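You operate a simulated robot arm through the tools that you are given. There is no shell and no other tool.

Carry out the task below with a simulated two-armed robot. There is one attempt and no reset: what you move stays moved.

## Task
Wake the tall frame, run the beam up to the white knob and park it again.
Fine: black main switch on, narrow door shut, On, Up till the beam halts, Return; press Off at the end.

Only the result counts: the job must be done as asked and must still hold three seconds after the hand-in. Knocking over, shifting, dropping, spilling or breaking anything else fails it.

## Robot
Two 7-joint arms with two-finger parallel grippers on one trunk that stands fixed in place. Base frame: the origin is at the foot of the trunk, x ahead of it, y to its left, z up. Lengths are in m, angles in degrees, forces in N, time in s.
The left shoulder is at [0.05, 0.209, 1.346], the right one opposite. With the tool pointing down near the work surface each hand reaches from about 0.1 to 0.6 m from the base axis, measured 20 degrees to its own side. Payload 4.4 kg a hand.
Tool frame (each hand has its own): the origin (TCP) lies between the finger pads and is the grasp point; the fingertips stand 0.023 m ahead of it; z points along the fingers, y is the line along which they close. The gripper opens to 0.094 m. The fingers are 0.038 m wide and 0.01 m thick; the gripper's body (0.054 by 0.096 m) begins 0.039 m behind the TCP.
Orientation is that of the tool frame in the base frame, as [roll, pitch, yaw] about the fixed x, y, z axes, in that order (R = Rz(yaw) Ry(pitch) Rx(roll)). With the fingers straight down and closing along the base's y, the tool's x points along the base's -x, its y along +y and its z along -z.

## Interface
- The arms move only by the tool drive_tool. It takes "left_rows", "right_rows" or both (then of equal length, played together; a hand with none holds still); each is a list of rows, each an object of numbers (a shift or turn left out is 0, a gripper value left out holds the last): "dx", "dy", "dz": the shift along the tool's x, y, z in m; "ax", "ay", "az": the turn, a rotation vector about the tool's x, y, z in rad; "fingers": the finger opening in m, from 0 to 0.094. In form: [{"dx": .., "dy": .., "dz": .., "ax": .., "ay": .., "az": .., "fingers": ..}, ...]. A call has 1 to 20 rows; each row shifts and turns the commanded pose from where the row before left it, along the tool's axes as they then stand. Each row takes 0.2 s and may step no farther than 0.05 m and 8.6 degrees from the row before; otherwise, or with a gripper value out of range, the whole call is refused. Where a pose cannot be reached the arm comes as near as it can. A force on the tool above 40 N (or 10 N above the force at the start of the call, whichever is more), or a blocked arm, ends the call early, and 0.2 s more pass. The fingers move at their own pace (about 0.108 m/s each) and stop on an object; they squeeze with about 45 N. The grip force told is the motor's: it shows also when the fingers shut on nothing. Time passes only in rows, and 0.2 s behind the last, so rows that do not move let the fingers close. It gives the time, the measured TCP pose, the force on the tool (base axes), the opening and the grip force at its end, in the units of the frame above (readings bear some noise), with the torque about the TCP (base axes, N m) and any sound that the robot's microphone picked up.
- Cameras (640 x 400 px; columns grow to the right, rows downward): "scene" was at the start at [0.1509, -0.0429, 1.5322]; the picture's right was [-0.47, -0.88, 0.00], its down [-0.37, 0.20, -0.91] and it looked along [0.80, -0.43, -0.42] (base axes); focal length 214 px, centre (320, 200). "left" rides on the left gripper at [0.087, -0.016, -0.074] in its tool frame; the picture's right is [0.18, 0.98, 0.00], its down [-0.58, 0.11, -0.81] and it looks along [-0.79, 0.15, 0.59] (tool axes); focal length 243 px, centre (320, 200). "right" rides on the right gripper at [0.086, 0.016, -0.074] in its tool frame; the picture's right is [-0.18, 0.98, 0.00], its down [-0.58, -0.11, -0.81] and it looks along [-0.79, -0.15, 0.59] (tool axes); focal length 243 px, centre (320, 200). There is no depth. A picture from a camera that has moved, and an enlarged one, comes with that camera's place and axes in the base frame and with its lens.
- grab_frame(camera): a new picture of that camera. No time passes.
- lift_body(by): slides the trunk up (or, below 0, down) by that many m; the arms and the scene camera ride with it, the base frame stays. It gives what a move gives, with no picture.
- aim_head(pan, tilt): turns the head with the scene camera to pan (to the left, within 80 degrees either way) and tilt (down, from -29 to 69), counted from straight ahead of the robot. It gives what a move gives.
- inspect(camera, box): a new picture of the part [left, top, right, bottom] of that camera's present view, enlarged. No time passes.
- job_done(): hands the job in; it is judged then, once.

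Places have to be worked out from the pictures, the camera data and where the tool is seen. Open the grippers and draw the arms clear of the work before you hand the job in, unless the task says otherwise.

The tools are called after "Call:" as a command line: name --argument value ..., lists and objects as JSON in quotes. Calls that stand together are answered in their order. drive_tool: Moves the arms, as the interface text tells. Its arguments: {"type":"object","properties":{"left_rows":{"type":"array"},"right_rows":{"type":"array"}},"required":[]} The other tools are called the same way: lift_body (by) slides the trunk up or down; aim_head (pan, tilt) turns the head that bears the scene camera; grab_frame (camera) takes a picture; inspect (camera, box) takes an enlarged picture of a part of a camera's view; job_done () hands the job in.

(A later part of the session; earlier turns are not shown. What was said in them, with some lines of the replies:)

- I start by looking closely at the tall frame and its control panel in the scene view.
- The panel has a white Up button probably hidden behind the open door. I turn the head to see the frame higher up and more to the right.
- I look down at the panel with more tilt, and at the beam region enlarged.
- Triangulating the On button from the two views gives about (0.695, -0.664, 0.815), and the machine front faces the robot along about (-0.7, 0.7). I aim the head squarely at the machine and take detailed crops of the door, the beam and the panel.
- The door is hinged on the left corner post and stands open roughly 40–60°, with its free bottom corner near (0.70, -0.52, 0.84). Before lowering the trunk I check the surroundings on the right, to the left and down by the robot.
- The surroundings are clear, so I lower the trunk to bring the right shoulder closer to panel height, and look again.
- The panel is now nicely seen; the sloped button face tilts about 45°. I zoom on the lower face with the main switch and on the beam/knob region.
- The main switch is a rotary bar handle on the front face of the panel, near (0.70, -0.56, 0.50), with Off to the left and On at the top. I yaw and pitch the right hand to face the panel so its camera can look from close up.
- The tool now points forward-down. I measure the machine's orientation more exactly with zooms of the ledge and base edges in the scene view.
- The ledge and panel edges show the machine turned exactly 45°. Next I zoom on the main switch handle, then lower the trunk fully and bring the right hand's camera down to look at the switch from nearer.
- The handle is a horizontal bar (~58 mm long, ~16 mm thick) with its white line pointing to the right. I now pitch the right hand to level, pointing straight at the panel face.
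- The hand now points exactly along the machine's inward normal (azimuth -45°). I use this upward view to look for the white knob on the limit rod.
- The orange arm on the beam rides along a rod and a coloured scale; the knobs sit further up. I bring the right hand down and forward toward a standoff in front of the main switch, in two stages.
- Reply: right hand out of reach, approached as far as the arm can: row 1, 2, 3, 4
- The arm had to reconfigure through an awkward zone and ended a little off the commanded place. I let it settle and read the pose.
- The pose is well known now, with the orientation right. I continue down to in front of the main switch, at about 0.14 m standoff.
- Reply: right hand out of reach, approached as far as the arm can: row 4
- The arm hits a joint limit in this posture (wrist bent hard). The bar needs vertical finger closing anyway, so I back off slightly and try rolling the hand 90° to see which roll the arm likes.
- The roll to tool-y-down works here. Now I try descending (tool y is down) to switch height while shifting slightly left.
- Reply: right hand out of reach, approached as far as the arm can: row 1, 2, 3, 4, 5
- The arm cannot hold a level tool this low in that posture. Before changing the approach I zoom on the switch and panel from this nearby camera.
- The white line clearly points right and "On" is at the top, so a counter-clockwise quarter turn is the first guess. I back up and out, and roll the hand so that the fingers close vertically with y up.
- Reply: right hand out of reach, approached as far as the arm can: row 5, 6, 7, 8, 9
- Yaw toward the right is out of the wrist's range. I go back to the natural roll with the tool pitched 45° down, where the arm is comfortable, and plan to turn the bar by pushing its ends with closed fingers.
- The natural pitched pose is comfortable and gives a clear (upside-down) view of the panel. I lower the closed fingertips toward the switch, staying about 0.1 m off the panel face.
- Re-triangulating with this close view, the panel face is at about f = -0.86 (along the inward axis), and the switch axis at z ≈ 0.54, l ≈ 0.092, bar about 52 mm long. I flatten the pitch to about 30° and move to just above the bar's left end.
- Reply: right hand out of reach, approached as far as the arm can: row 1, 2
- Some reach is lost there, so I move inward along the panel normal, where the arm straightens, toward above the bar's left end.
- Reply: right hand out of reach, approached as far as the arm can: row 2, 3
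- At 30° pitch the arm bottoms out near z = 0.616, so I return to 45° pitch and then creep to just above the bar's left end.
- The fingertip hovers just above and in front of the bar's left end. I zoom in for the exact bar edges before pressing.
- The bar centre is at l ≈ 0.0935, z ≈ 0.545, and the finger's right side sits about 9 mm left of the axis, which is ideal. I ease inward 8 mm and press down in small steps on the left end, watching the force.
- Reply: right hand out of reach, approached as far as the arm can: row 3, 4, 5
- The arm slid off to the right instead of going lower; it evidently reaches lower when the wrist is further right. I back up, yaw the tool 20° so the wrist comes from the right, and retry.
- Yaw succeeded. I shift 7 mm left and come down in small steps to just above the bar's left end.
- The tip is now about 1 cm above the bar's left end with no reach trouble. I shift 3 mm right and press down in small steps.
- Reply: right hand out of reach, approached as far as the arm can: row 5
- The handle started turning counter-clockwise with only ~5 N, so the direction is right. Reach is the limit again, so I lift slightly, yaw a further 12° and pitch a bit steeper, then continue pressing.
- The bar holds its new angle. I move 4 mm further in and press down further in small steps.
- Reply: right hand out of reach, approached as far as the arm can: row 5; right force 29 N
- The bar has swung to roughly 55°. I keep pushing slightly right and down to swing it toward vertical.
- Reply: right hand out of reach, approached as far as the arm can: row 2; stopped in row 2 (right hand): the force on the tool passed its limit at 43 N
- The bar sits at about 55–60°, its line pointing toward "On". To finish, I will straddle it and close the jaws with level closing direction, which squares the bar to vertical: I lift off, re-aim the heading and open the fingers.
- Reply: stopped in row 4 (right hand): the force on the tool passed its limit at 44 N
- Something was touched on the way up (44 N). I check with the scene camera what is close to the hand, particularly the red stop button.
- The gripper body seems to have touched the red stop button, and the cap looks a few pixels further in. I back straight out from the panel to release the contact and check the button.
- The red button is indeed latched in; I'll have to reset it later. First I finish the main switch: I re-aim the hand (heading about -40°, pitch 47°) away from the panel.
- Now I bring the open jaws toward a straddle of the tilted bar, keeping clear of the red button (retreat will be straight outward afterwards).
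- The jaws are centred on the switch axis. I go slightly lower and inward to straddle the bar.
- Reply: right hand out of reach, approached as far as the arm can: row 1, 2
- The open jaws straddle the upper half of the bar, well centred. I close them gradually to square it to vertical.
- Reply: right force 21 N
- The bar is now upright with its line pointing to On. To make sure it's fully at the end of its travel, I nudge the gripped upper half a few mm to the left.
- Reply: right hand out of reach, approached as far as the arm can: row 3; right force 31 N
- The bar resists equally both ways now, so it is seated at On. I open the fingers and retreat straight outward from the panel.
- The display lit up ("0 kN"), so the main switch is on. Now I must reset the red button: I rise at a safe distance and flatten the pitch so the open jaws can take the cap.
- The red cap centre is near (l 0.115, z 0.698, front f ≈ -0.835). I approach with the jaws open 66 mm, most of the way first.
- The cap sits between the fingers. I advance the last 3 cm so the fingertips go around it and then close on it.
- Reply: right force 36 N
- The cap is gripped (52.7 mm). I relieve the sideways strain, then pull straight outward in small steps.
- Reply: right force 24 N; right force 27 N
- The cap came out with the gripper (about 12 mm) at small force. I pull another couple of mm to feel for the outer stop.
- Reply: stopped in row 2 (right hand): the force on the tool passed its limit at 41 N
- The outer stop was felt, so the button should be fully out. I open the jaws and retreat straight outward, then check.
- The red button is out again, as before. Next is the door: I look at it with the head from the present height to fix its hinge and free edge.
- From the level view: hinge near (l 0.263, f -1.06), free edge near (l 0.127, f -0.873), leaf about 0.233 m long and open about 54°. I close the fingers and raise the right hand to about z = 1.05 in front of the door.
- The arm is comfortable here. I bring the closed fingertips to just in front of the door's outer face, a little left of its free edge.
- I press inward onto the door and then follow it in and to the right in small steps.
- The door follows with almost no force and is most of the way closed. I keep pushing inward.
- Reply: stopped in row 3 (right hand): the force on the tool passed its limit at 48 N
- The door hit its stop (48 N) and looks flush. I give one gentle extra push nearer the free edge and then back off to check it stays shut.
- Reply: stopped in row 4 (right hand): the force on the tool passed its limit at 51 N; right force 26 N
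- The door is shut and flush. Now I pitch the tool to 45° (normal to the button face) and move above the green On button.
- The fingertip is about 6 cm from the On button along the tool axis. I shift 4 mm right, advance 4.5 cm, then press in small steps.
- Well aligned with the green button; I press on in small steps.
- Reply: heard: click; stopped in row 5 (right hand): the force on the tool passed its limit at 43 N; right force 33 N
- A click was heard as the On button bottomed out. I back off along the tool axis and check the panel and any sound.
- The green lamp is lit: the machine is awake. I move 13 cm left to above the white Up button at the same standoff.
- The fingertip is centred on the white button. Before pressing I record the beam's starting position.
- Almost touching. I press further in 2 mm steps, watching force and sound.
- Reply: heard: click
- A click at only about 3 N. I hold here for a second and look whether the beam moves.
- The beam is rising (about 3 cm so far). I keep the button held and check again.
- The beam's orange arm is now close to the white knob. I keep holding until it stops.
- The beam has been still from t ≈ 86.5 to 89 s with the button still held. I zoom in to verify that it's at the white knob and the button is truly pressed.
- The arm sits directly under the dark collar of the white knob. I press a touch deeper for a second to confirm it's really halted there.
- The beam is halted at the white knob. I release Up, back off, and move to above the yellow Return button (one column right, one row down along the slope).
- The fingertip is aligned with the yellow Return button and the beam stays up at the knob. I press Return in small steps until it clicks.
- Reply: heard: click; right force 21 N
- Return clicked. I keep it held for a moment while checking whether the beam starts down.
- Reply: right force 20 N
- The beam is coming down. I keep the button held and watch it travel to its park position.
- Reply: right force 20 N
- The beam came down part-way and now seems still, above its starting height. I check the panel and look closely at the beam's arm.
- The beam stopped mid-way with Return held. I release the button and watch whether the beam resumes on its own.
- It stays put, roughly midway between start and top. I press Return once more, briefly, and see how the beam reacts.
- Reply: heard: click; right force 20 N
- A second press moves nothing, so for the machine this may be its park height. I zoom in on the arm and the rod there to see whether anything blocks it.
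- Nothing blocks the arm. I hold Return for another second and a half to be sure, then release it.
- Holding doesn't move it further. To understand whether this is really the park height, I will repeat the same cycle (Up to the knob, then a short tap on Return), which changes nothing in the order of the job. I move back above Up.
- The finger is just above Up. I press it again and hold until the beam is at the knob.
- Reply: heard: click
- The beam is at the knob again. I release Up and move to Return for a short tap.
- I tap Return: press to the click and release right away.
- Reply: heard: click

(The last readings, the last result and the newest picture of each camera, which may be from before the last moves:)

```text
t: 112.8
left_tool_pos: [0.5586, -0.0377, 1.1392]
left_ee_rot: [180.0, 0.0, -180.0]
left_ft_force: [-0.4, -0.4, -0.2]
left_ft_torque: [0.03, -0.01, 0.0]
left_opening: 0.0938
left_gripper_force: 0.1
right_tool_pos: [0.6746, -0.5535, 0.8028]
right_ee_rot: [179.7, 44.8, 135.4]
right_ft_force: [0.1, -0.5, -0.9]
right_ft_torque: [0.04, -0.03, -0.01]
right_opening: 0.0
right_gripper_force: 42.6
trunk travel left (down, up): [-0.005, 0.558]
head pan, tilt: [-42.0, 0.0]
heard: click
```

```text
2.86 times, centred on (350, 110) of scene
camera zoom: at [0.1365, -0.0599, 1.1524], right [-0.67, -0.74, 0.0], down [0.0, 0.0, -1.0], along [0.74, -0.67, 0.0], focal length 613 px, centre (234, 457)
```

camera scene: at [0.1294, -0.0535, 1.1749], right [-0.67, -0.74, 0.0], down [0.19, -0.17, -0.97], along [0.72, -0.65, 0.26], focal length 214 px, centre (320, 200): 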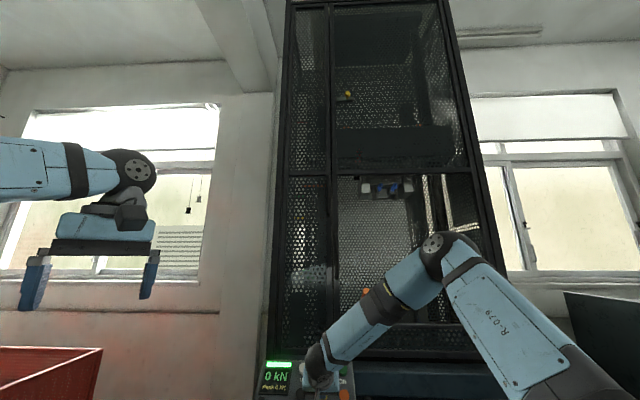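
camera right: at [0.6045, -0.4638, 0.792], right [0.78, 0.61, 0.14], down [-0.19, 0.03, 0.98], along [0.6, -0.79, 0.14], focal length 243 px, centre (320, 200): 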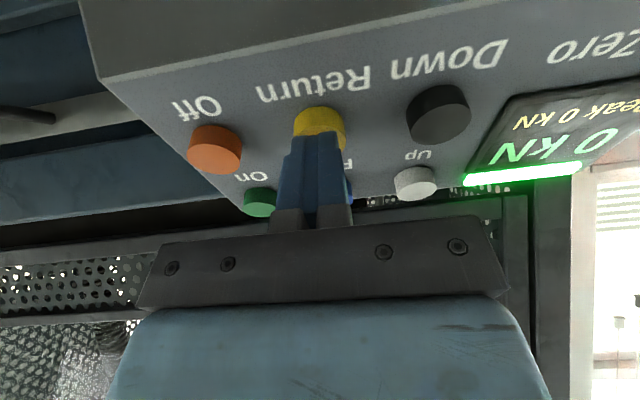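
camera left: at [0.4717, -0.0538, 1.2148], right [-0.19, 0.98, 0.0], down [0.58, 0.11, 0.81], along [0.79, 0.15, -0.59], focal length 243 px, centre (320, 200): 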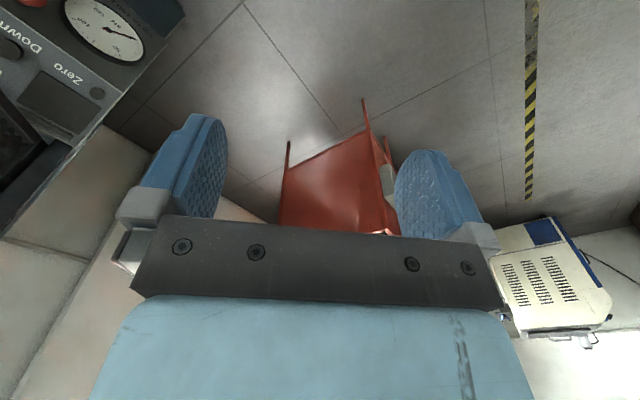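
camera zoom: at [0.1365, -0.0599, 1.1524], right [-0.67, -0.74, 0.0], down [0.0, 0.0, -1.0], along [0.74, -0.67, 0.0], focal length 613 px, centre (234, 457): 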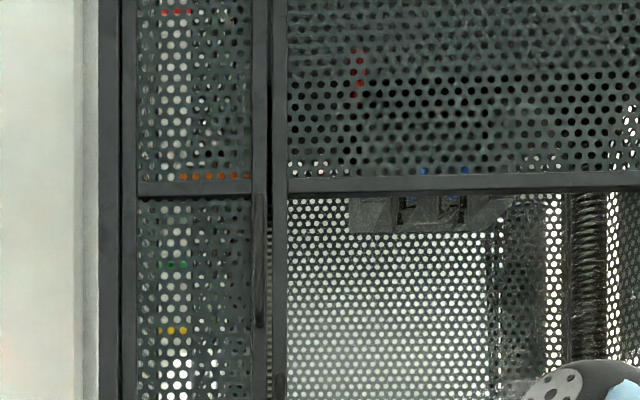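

The beam began moving from the tap. I wait without pressing and watch.

Call:
drive_tool --right_rows '[{}, {}, {}, {}, {}, {}, {}, {}, {}, {}]'

Call:
inspect --camera "scene" --box '[270, 40, 430, 180]'

Call:
drive_tool --right_rows '[{}, {}, {}, {}, {}, {}, {}, {}, {}, {}]'

Call:
inspect --camera "scene" --box '[270, 40, 430, 180]'

```text
t: 115.0
left_tool_pos: [0.5589, -0.0371, 1.1387]
left_ee_rot: [-180.0, 0.0, -179.9]
left_ft_force: [0.3, 0.8, 0.8]
left_ft_torque: [-0.04, -0.01, -0.03]
left_opening: 0.0941
left_gripper_force: 0.0
right_tool_pos: [0.6744, -0.5533, 0.804]
right_ee_rot: [179.6, 44.7, 135.5]
right_ft_force: [-0.8, 0.0, 1.0]
right_ft_torque: [0.02, 0.0, -0.01]
right_opening: 0.0002
right_gripper_force: 42.8
trunk travel left (down, up): [-0.005, 0.558]
head pan, tilt: [-42.0, 0.0]
```

```text
2.86 times, centred on (350, 110) of scene
camera zoom: at [0.1365, -0.0598, 1.1525], right [-0.67, -0.74, 0.0], down [0.0, 0.0, -1.0], along [0.74, -0.67, 0.0], focal length 613 px, centre (234, 457)
```

zoom: 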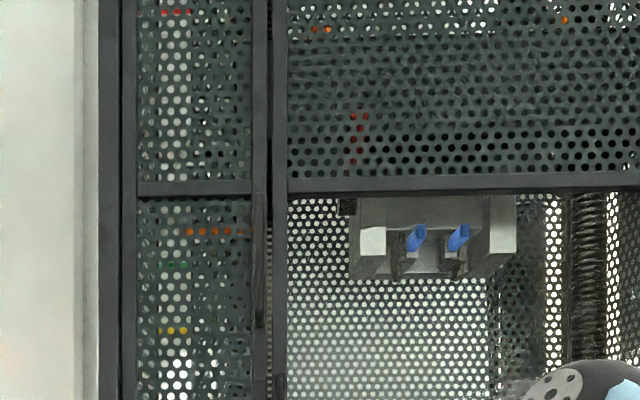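

```text
t: 117.2
left_tool_pos: [0.5584, -0.0381, 1.1384]
left_ee_rot: [180.0, 0.1, -179.9]
left_ft_force: [0.4, 0.3, 0.3]
left_ft_torque: [0.01, 0.05, 0.02]
left_opening: 0.094
left_gripper_force: 0.1
right_tool_pos: [0.673, -0.5518, 0.8036]
right_ee_rot: [179.6, 44.8, 135.4]
right_ft_force: [-0.3, 0.4, 1.0]
right_ft_torque: [0.02, 0.01, 0.01]
right_opening: 0.0
right_gripper_force: 42.2
trunk travel left (down, up): [-0.005, 0.558]
head pan, tilt: [-42.0, 0.0]
```

```text
2.86 times, centred on (350, 110) of scene
camera zoom: at [0.1365, -0.0598, 1.1525], right [-0.67, -0.74, 0.0], down [0.0, 0.0, -1.0], along [0.74, -0.67, 0.0], focal length 613 px, centre (234, 457)
```

zoom: 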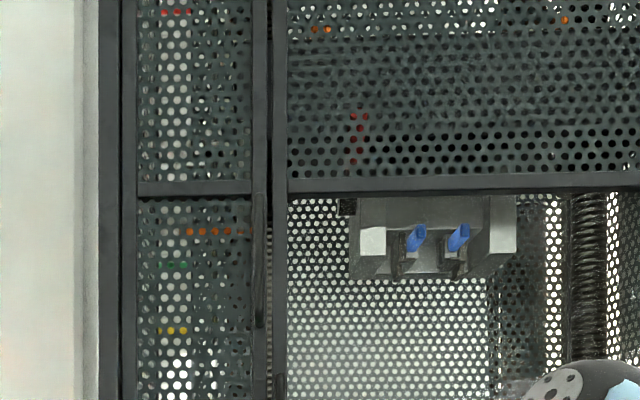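

A tap brings the beam automatically to exactly the same height again, so this is the machine's park position. Now I move one column right to the orange Off button.

Call:
drive_tool --right_rows '[{"dz": -0.015}, {"dy": -0.022}, {"dy": -0.022}, {"dy": -0.0215}, {}]'

Call:
grab_frame --camera "right"

Call:
inspect --camera "scene" --box '[250, 220, 370, 330]'

```text
t: 118.4
left_tool_pos: [0.5592, -0.0386, 1.1382]
left_ee_rot: [-180.0, 0.0, -179.9]
left_ft_force: [-0.3, 0.2, 0.5]
left_ft_torque: [-0.01, -0.03, 0.02]
left_opening: 0.0939
left_gripper_force: 0.1
right_tool_pos: [0.6196, -0.593, 0.8127]
right_ee_rot: [179.6, 44.8, 135.6]
right_ft_force: [-0.5, -0.3, 0.7]
right_ft_torque: [0.0, -0.02, -0.01]
right_opening: 0.0
right_gripper_force: 42.7
trunk travel left (down, up): [-0.005, 0.558]
head pan, tilt: [-42.0, 0.0]
```

```text
taken
camera right: at [0.5489, -0.5016, 0.805], right [0.78, 0.61, 0.13], down [-0.19, 0.03, 0.98], along [0.6, -0.79, 0.14], focal length 243 px, centre (320, 200)
```

right: 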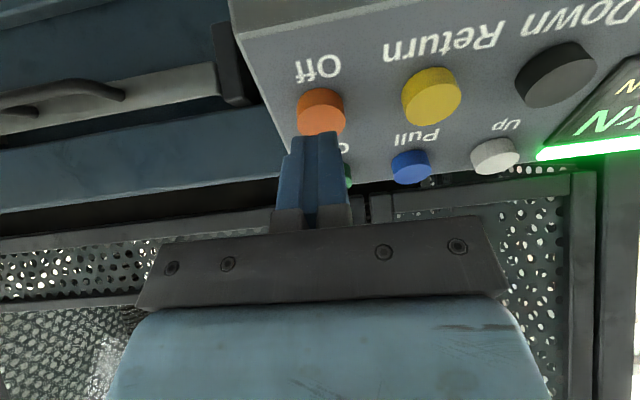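

```text
3.64 times, centred on (310, 275) of scene
camera zoom: at [0.1364, -0.0599, 1.1525], right [-0.67, -0.74, 0.0], down [0.0, 0.0, -1.0], along [0.74, -0.67, 0.0], focal length 780 px, centre (356, -73)
```

zoom: 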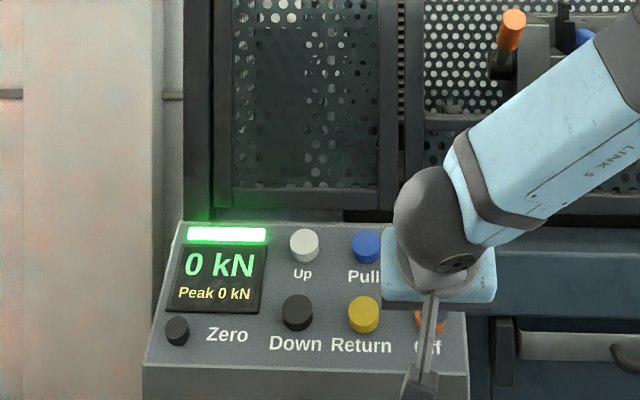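

Aligned with the orange Off button; I press it in small steps to the click and release.

Call:
drive_tool --right_rows '[{"dz": 0.014}, {"dz": 0.009}, {"dz": 0.004}, {"dz": 0.003}, {"dz": 0.002}]'

```text
t: 119.6
left_tool_pos: [0.559, -0.0379, 1.1376]
left_ee_rot: [-179.9, 0.0, -179.9]
left_ft_force: [-0.7, 0.3, -1.0]
left_ft_torque: [0.01, 0.02, -0.02]
left_opening: 0.0941
left_gripper_force: 0.0
right_tool_pos: [0.6364, -0.6085, 0.793]
right_ee_rot: [179.6, 44.8, 135.5]
right_ft_force: [-2.5, 2.2, 1.2]
right_ft_torque: [0.06, 0.06, 0.0]
right_opening: 0.0
right_gripper_force: 42.2
trunk travel left (down, up): [-0.005, 0.558]
head pan, tilt: [-42.0, 0.0]
heard: click
```

The click came at light force. I release, back well off along the tool axis, and check lamp, beam and door.

Call:
drive_tool --right_rows '[{}, {"dz": -0.01}, {"dz": -0.02}, {"dz": -0.03}, {"dz": -0.04}, {"dz": -0.04}, {}]'

Call:
grab_frame --camera "scene"

Call:
inspect --camera "scene" --box '[250, 220, 370, 330]'

Call:
grab_frame --camera "right"

```text
t: 121.2
left_tool_pos: [0.5591, -0.0377, 1.1381]
left_ee_rot: [180.0, 0.0, -179.8]
left_ft_force: [0.4, 0.5, 0.4]
left_ft_torque: [0.02, 0.0, 0.0]
left_opening: 0.094
left_gripper_force: 0.1
right_tool_pos: [0.567, -0.5395, 0.8888]
right_ee_rot: [179.6, 44.9, 135.5]
right_ft_force: [-0.7, -0.1, -1.0]
right_ft_torque: [0.02, 0.01, 0.01]
right_opening: 0.0
right_gripper_force: 42.6
trunk travel left (down, up): [-0.005, 0.558]
head pan, tilt: [-42.0, 0.0]
```

```text
taken
camera scene: at [0.1366, -0.06, 1.1524], right [-0.67, -0.74, 0.0], down [0.0, 0.0, -1.0], along [0.74, -0.67, 0.0], focal length 214 px, centre (320, 200)
```

scene: 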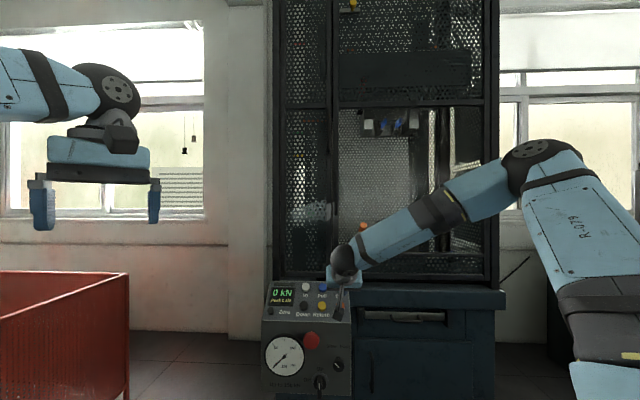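

```text
3.64 times, centred on (310, 275) of scene
camera zoom: at [0.1366, -0.06, 1.1524], right [-0.67, -0.74, 0.0], down [0.0, 0.0, -1.0], along [0.74, -0.67, 0.0], focal length 780 px, centre (356, -73)
```

zoom: 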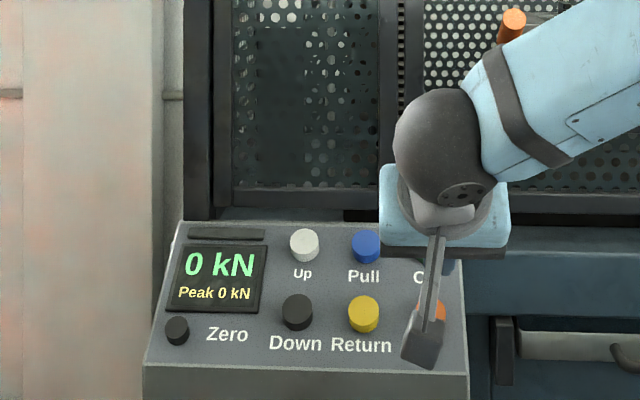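

```text
taken
camera right: at [0.4957, -0.449, 0.8818], right [0.78, 0.61, 0.13], down [-0.19, 0.03, 0.98], along [0.6, -0.79, 0.14], focal length 243 px, centre (320, 200)
```

right: 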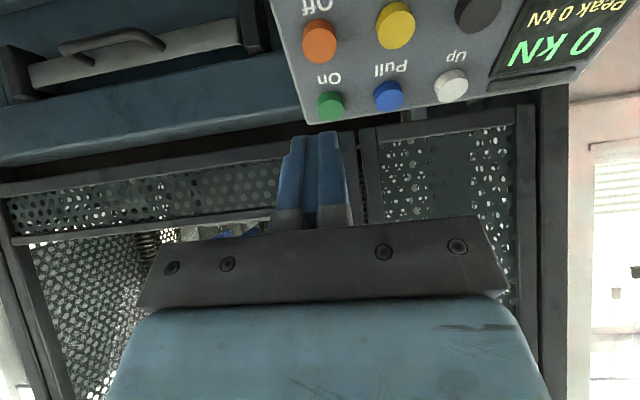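

The green lamp is out, the door is shut and the beam is parked. I open the right gripper, draw the arm back further, and then inspect the whole panel once more.

Call:
drive_tool --right_rows '[{"dz": -0.045, "fingers": 0.094}, {"dz": -0.045}, {"dz": -0.03}, {}, {}]'

Call:
aim_head --pan -42 --tilt 15

Call:
grab_frame --camera "scene"

Call:
inspect --camera "scene" --box '[260, 210, 356, 310]'

```text
t: 122.4
left_tool_pos: [0.5589, -0.0375, 1.1381]
left_ee_rot: [179.9, -0.1, -179.9]
left_ft_force: [0.5, 0.2, 0.9]
left_ft_torque: [0.03, 0.02, -0.03]
left_opening: 0.0938
left_gripper_force: 0.1
right_tool_pos: [0.5049, -0.4808, 0.976]
right_ee_rot: [179.6, 44.9, 135.5]
right_ft_force: [0.9, -0.4, 0.5]
right_ft_torque: [-0.06, 0.03, 0.02]
right_opening: 0.0938
right_gripper_force: 0.0
trunk travel left (down, up): [-0.005, 0.558]
head pan, tilt: [-42.0, 0.0]
```

```text
t: 123.1
left_tool_pos: [0.5585, -0.0383, 1.1383]
left_ee_rot: [179.9, 0.0, -179.9]
left_ft_force: [-0.4, -0.3, -0.5]
left_ft_torque: [0.04, 0.02, -0.01]
left_opening: 0.0941
left_gripper_force: 0.0
right_tool_pos: [0.505, -0.4804, 0.975]
right_ee_rot: [179.6, 44.8, 135.6]
right_ft_force: [-0.1, -0.3, 0.3]
right_ft_torque: [-0.02, 0.0, 0.04]
right_opening: 0.0941
right_gripper_force: 0.1
trunk travel left (down, up): [-0.005, 0.558]
head pan, tilt: [-42.0, 15.0]
```

```text
taken
camera scene: at [0.139, -0.0621, 1.1284], right [-0.67, -0.74, 0.0], down [-0.19, 0.17, -0.97], along [0.72, -0.65, -0.26], focal length 214 px, centre (320, 200)
```

scene: 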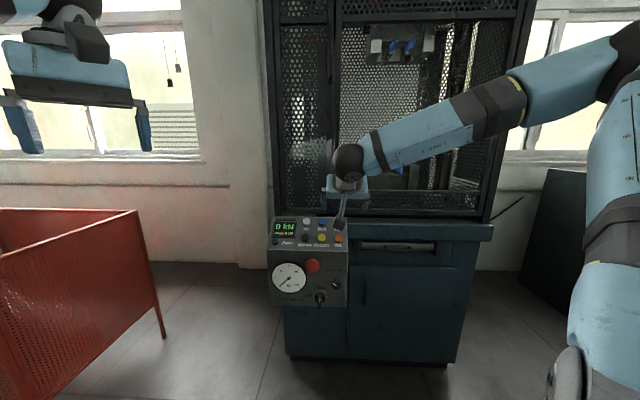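

```text
4.00 times, centred on (308, 260) of scene
camera zoom: at [0.139, -0.0621, 1.1284], right [-0.67, -0.74, 0.0], down [-0.19, 0.17, -0.97], along [0.72, -0.65, -0.26], focal length 858 px, centre (368, -40)
```

zoom: 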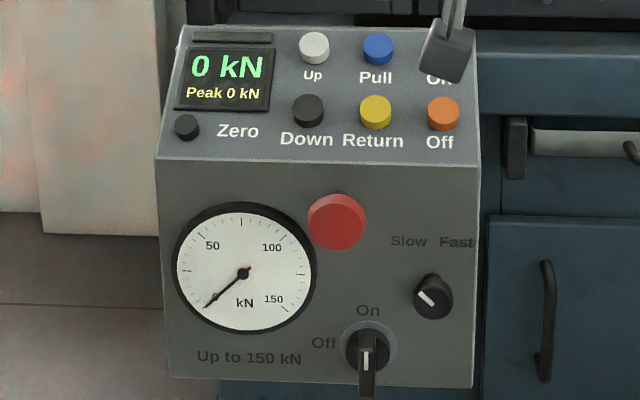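

Everything on the panel looks right: red button out as at the start, main switch On, speed knob unchanged, lamp off. I draw the arm a bit further back and check beam and door one last time.

Call:
drive_tool --right_rows '[{"dx": 0.01, "dz": -0.045}, {"dx": 0.01, "dz": -0.045}, {}, {}]'

Call:
aim_head --pan -42 --tilt 0

Call:
grab_frame --camera "scene"

Call:
inspect --camera "scene" --box '[270, 40, 430, 180]'

Call:
inspect --camera "scene" --box '[250, 190, 370, 300]'

```text
t: 124.1
left_tool_pos: [0.5591, -0.0382, 1.1393]
left_ee_rot: [180.0, 0.0, -179.9]
left_ft_force: [0.1, 0.8, 0.4]
left_ft_torque: [-0.01, 0.03, 0.01]
left_opening: 0.094
left_gripper_force: 0.1
right_tool_pos: [0.4497, -0.4278, 1.0263]
right_ee_rot: [179.6, 44.7, 135.6]
right_ft_force: [-0.6, -0.1, -0.1]
right_ft_torque: [0.02, 0.02, 0.0]
right_opening: 0.094
right_gripper_force: 0.1
trunk travel left (down, up): [-0.005, 0.558]
head pan, tilt: [-42.0, 15.0]
```

```text
t: 124.9
left_tool_pos: [0.5599, -0.0372, 1.1393]
left_ee_rot: [180.0, 0.0, -179.8]
left_ft_force: [0.8, -0.7, 0.1]
left_ft_torque: [0.03, 0.02, -0.02]
left_opening: 0.094
left_gripper_force: 0.1
right_tool_pos: [0.4498, -0.4296, 1.0256]
right_ee_rot: [179.6, 44.9, 135.5]
right_ft_force: [-0.4, -0.1, 0.4]
right_ft_torque: [0.0, -0.02, 0.02]
right_opening: 0.0942
right_gripper_force: 0.0
trunk travel left (down, up): [-0.005, 0.558]
head pan, tilt: [-42.0, 0.0]
```

```text
taken
camera scene: at [0.1365, -0.0598, 1.1524], right [-0.67, -0.74, 0.0], down [0.0, 0.0, -1.0], along [0.74, -0.67, 0.0], focal length 214 px, centre (320, 200)
```

scene: 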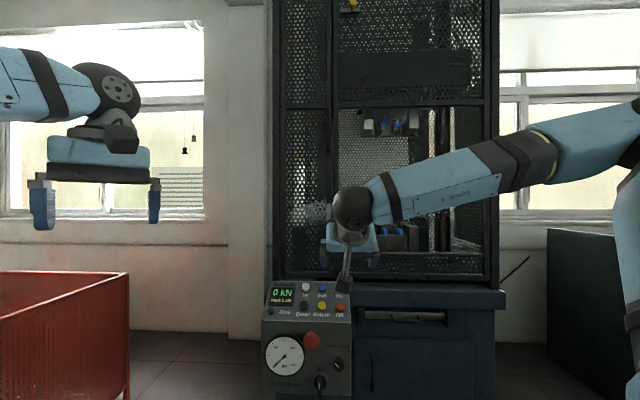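

```text
2.86 times, centred on (350, 110) of scene
camera zoom: at [0.1365, -0.0598, 1.1524], right [-0.67, -0.74, 0.0], down [0.0, 0.0, -1.0], along [0.74, -0.67, 0.0], focal length 613 px, centre (234, 457)
```

zoom: 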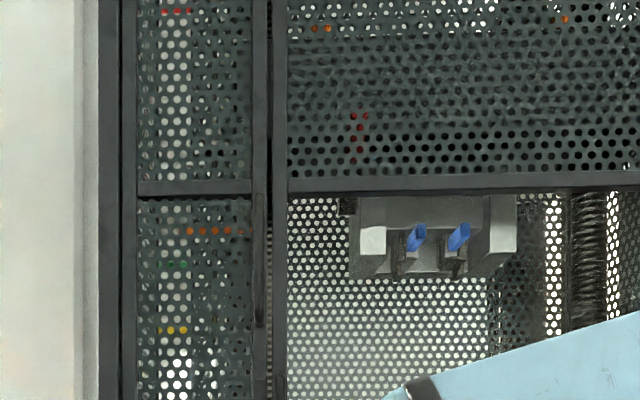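

```text
3.64 times, centred on (310, 245) of scene
camera zoom: at [0.1365, -0.0598, 1.1524], right [-0.67, -0.74, 0.0], down [0.0, 0.0, -1.0], along [0.74, -0.67, 0.0], focal length 780 px, centre (356, 36)
```

zoom: 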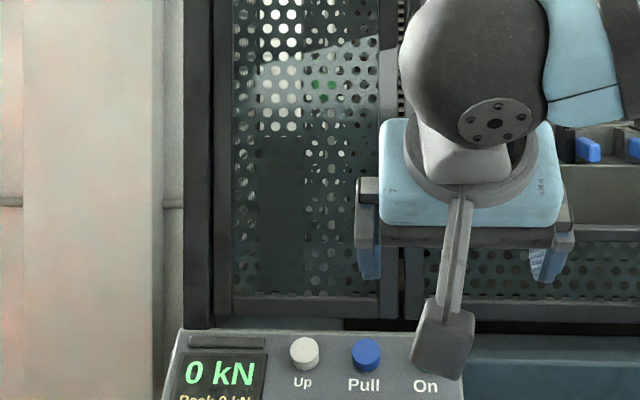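

The beam is parked and still, the narrow door is shut and flush, the lamp is off after pressing Off, the main switch is on and both hands are open and clear. I hand the job in.

Call:
job_done

```text
The job is handed in.
```

The frame was woken, the beam ran up to the white knob, and it is now parked, with Off pressed last.

- **Main switch:** it is at On and the display shows 0 kN.
- **Narrow door:** it is shut and sits flush.
- **On:** the green lamp lit after the press.
- **Up:** I held the button until the beam stopped under the white knob.
- **Return:** the beam stops by itself partway down, about halfway between the white knob and where it started. It is not back at its starting height. I ran Up and Return a second time to check. It stopped at the same height, so I took that as its park position.
- **Off:** pressed at the end, and the lamp went out.

While lifting the arm away from the main switch, my gripper bumped the red stop button and it latched in. I pulled it back out to its outer stop before pressing On. It now looks as it did at the start, and the speed knob still points to Slow.

Both grippers are open and the right arm is drawn clear of the panel.
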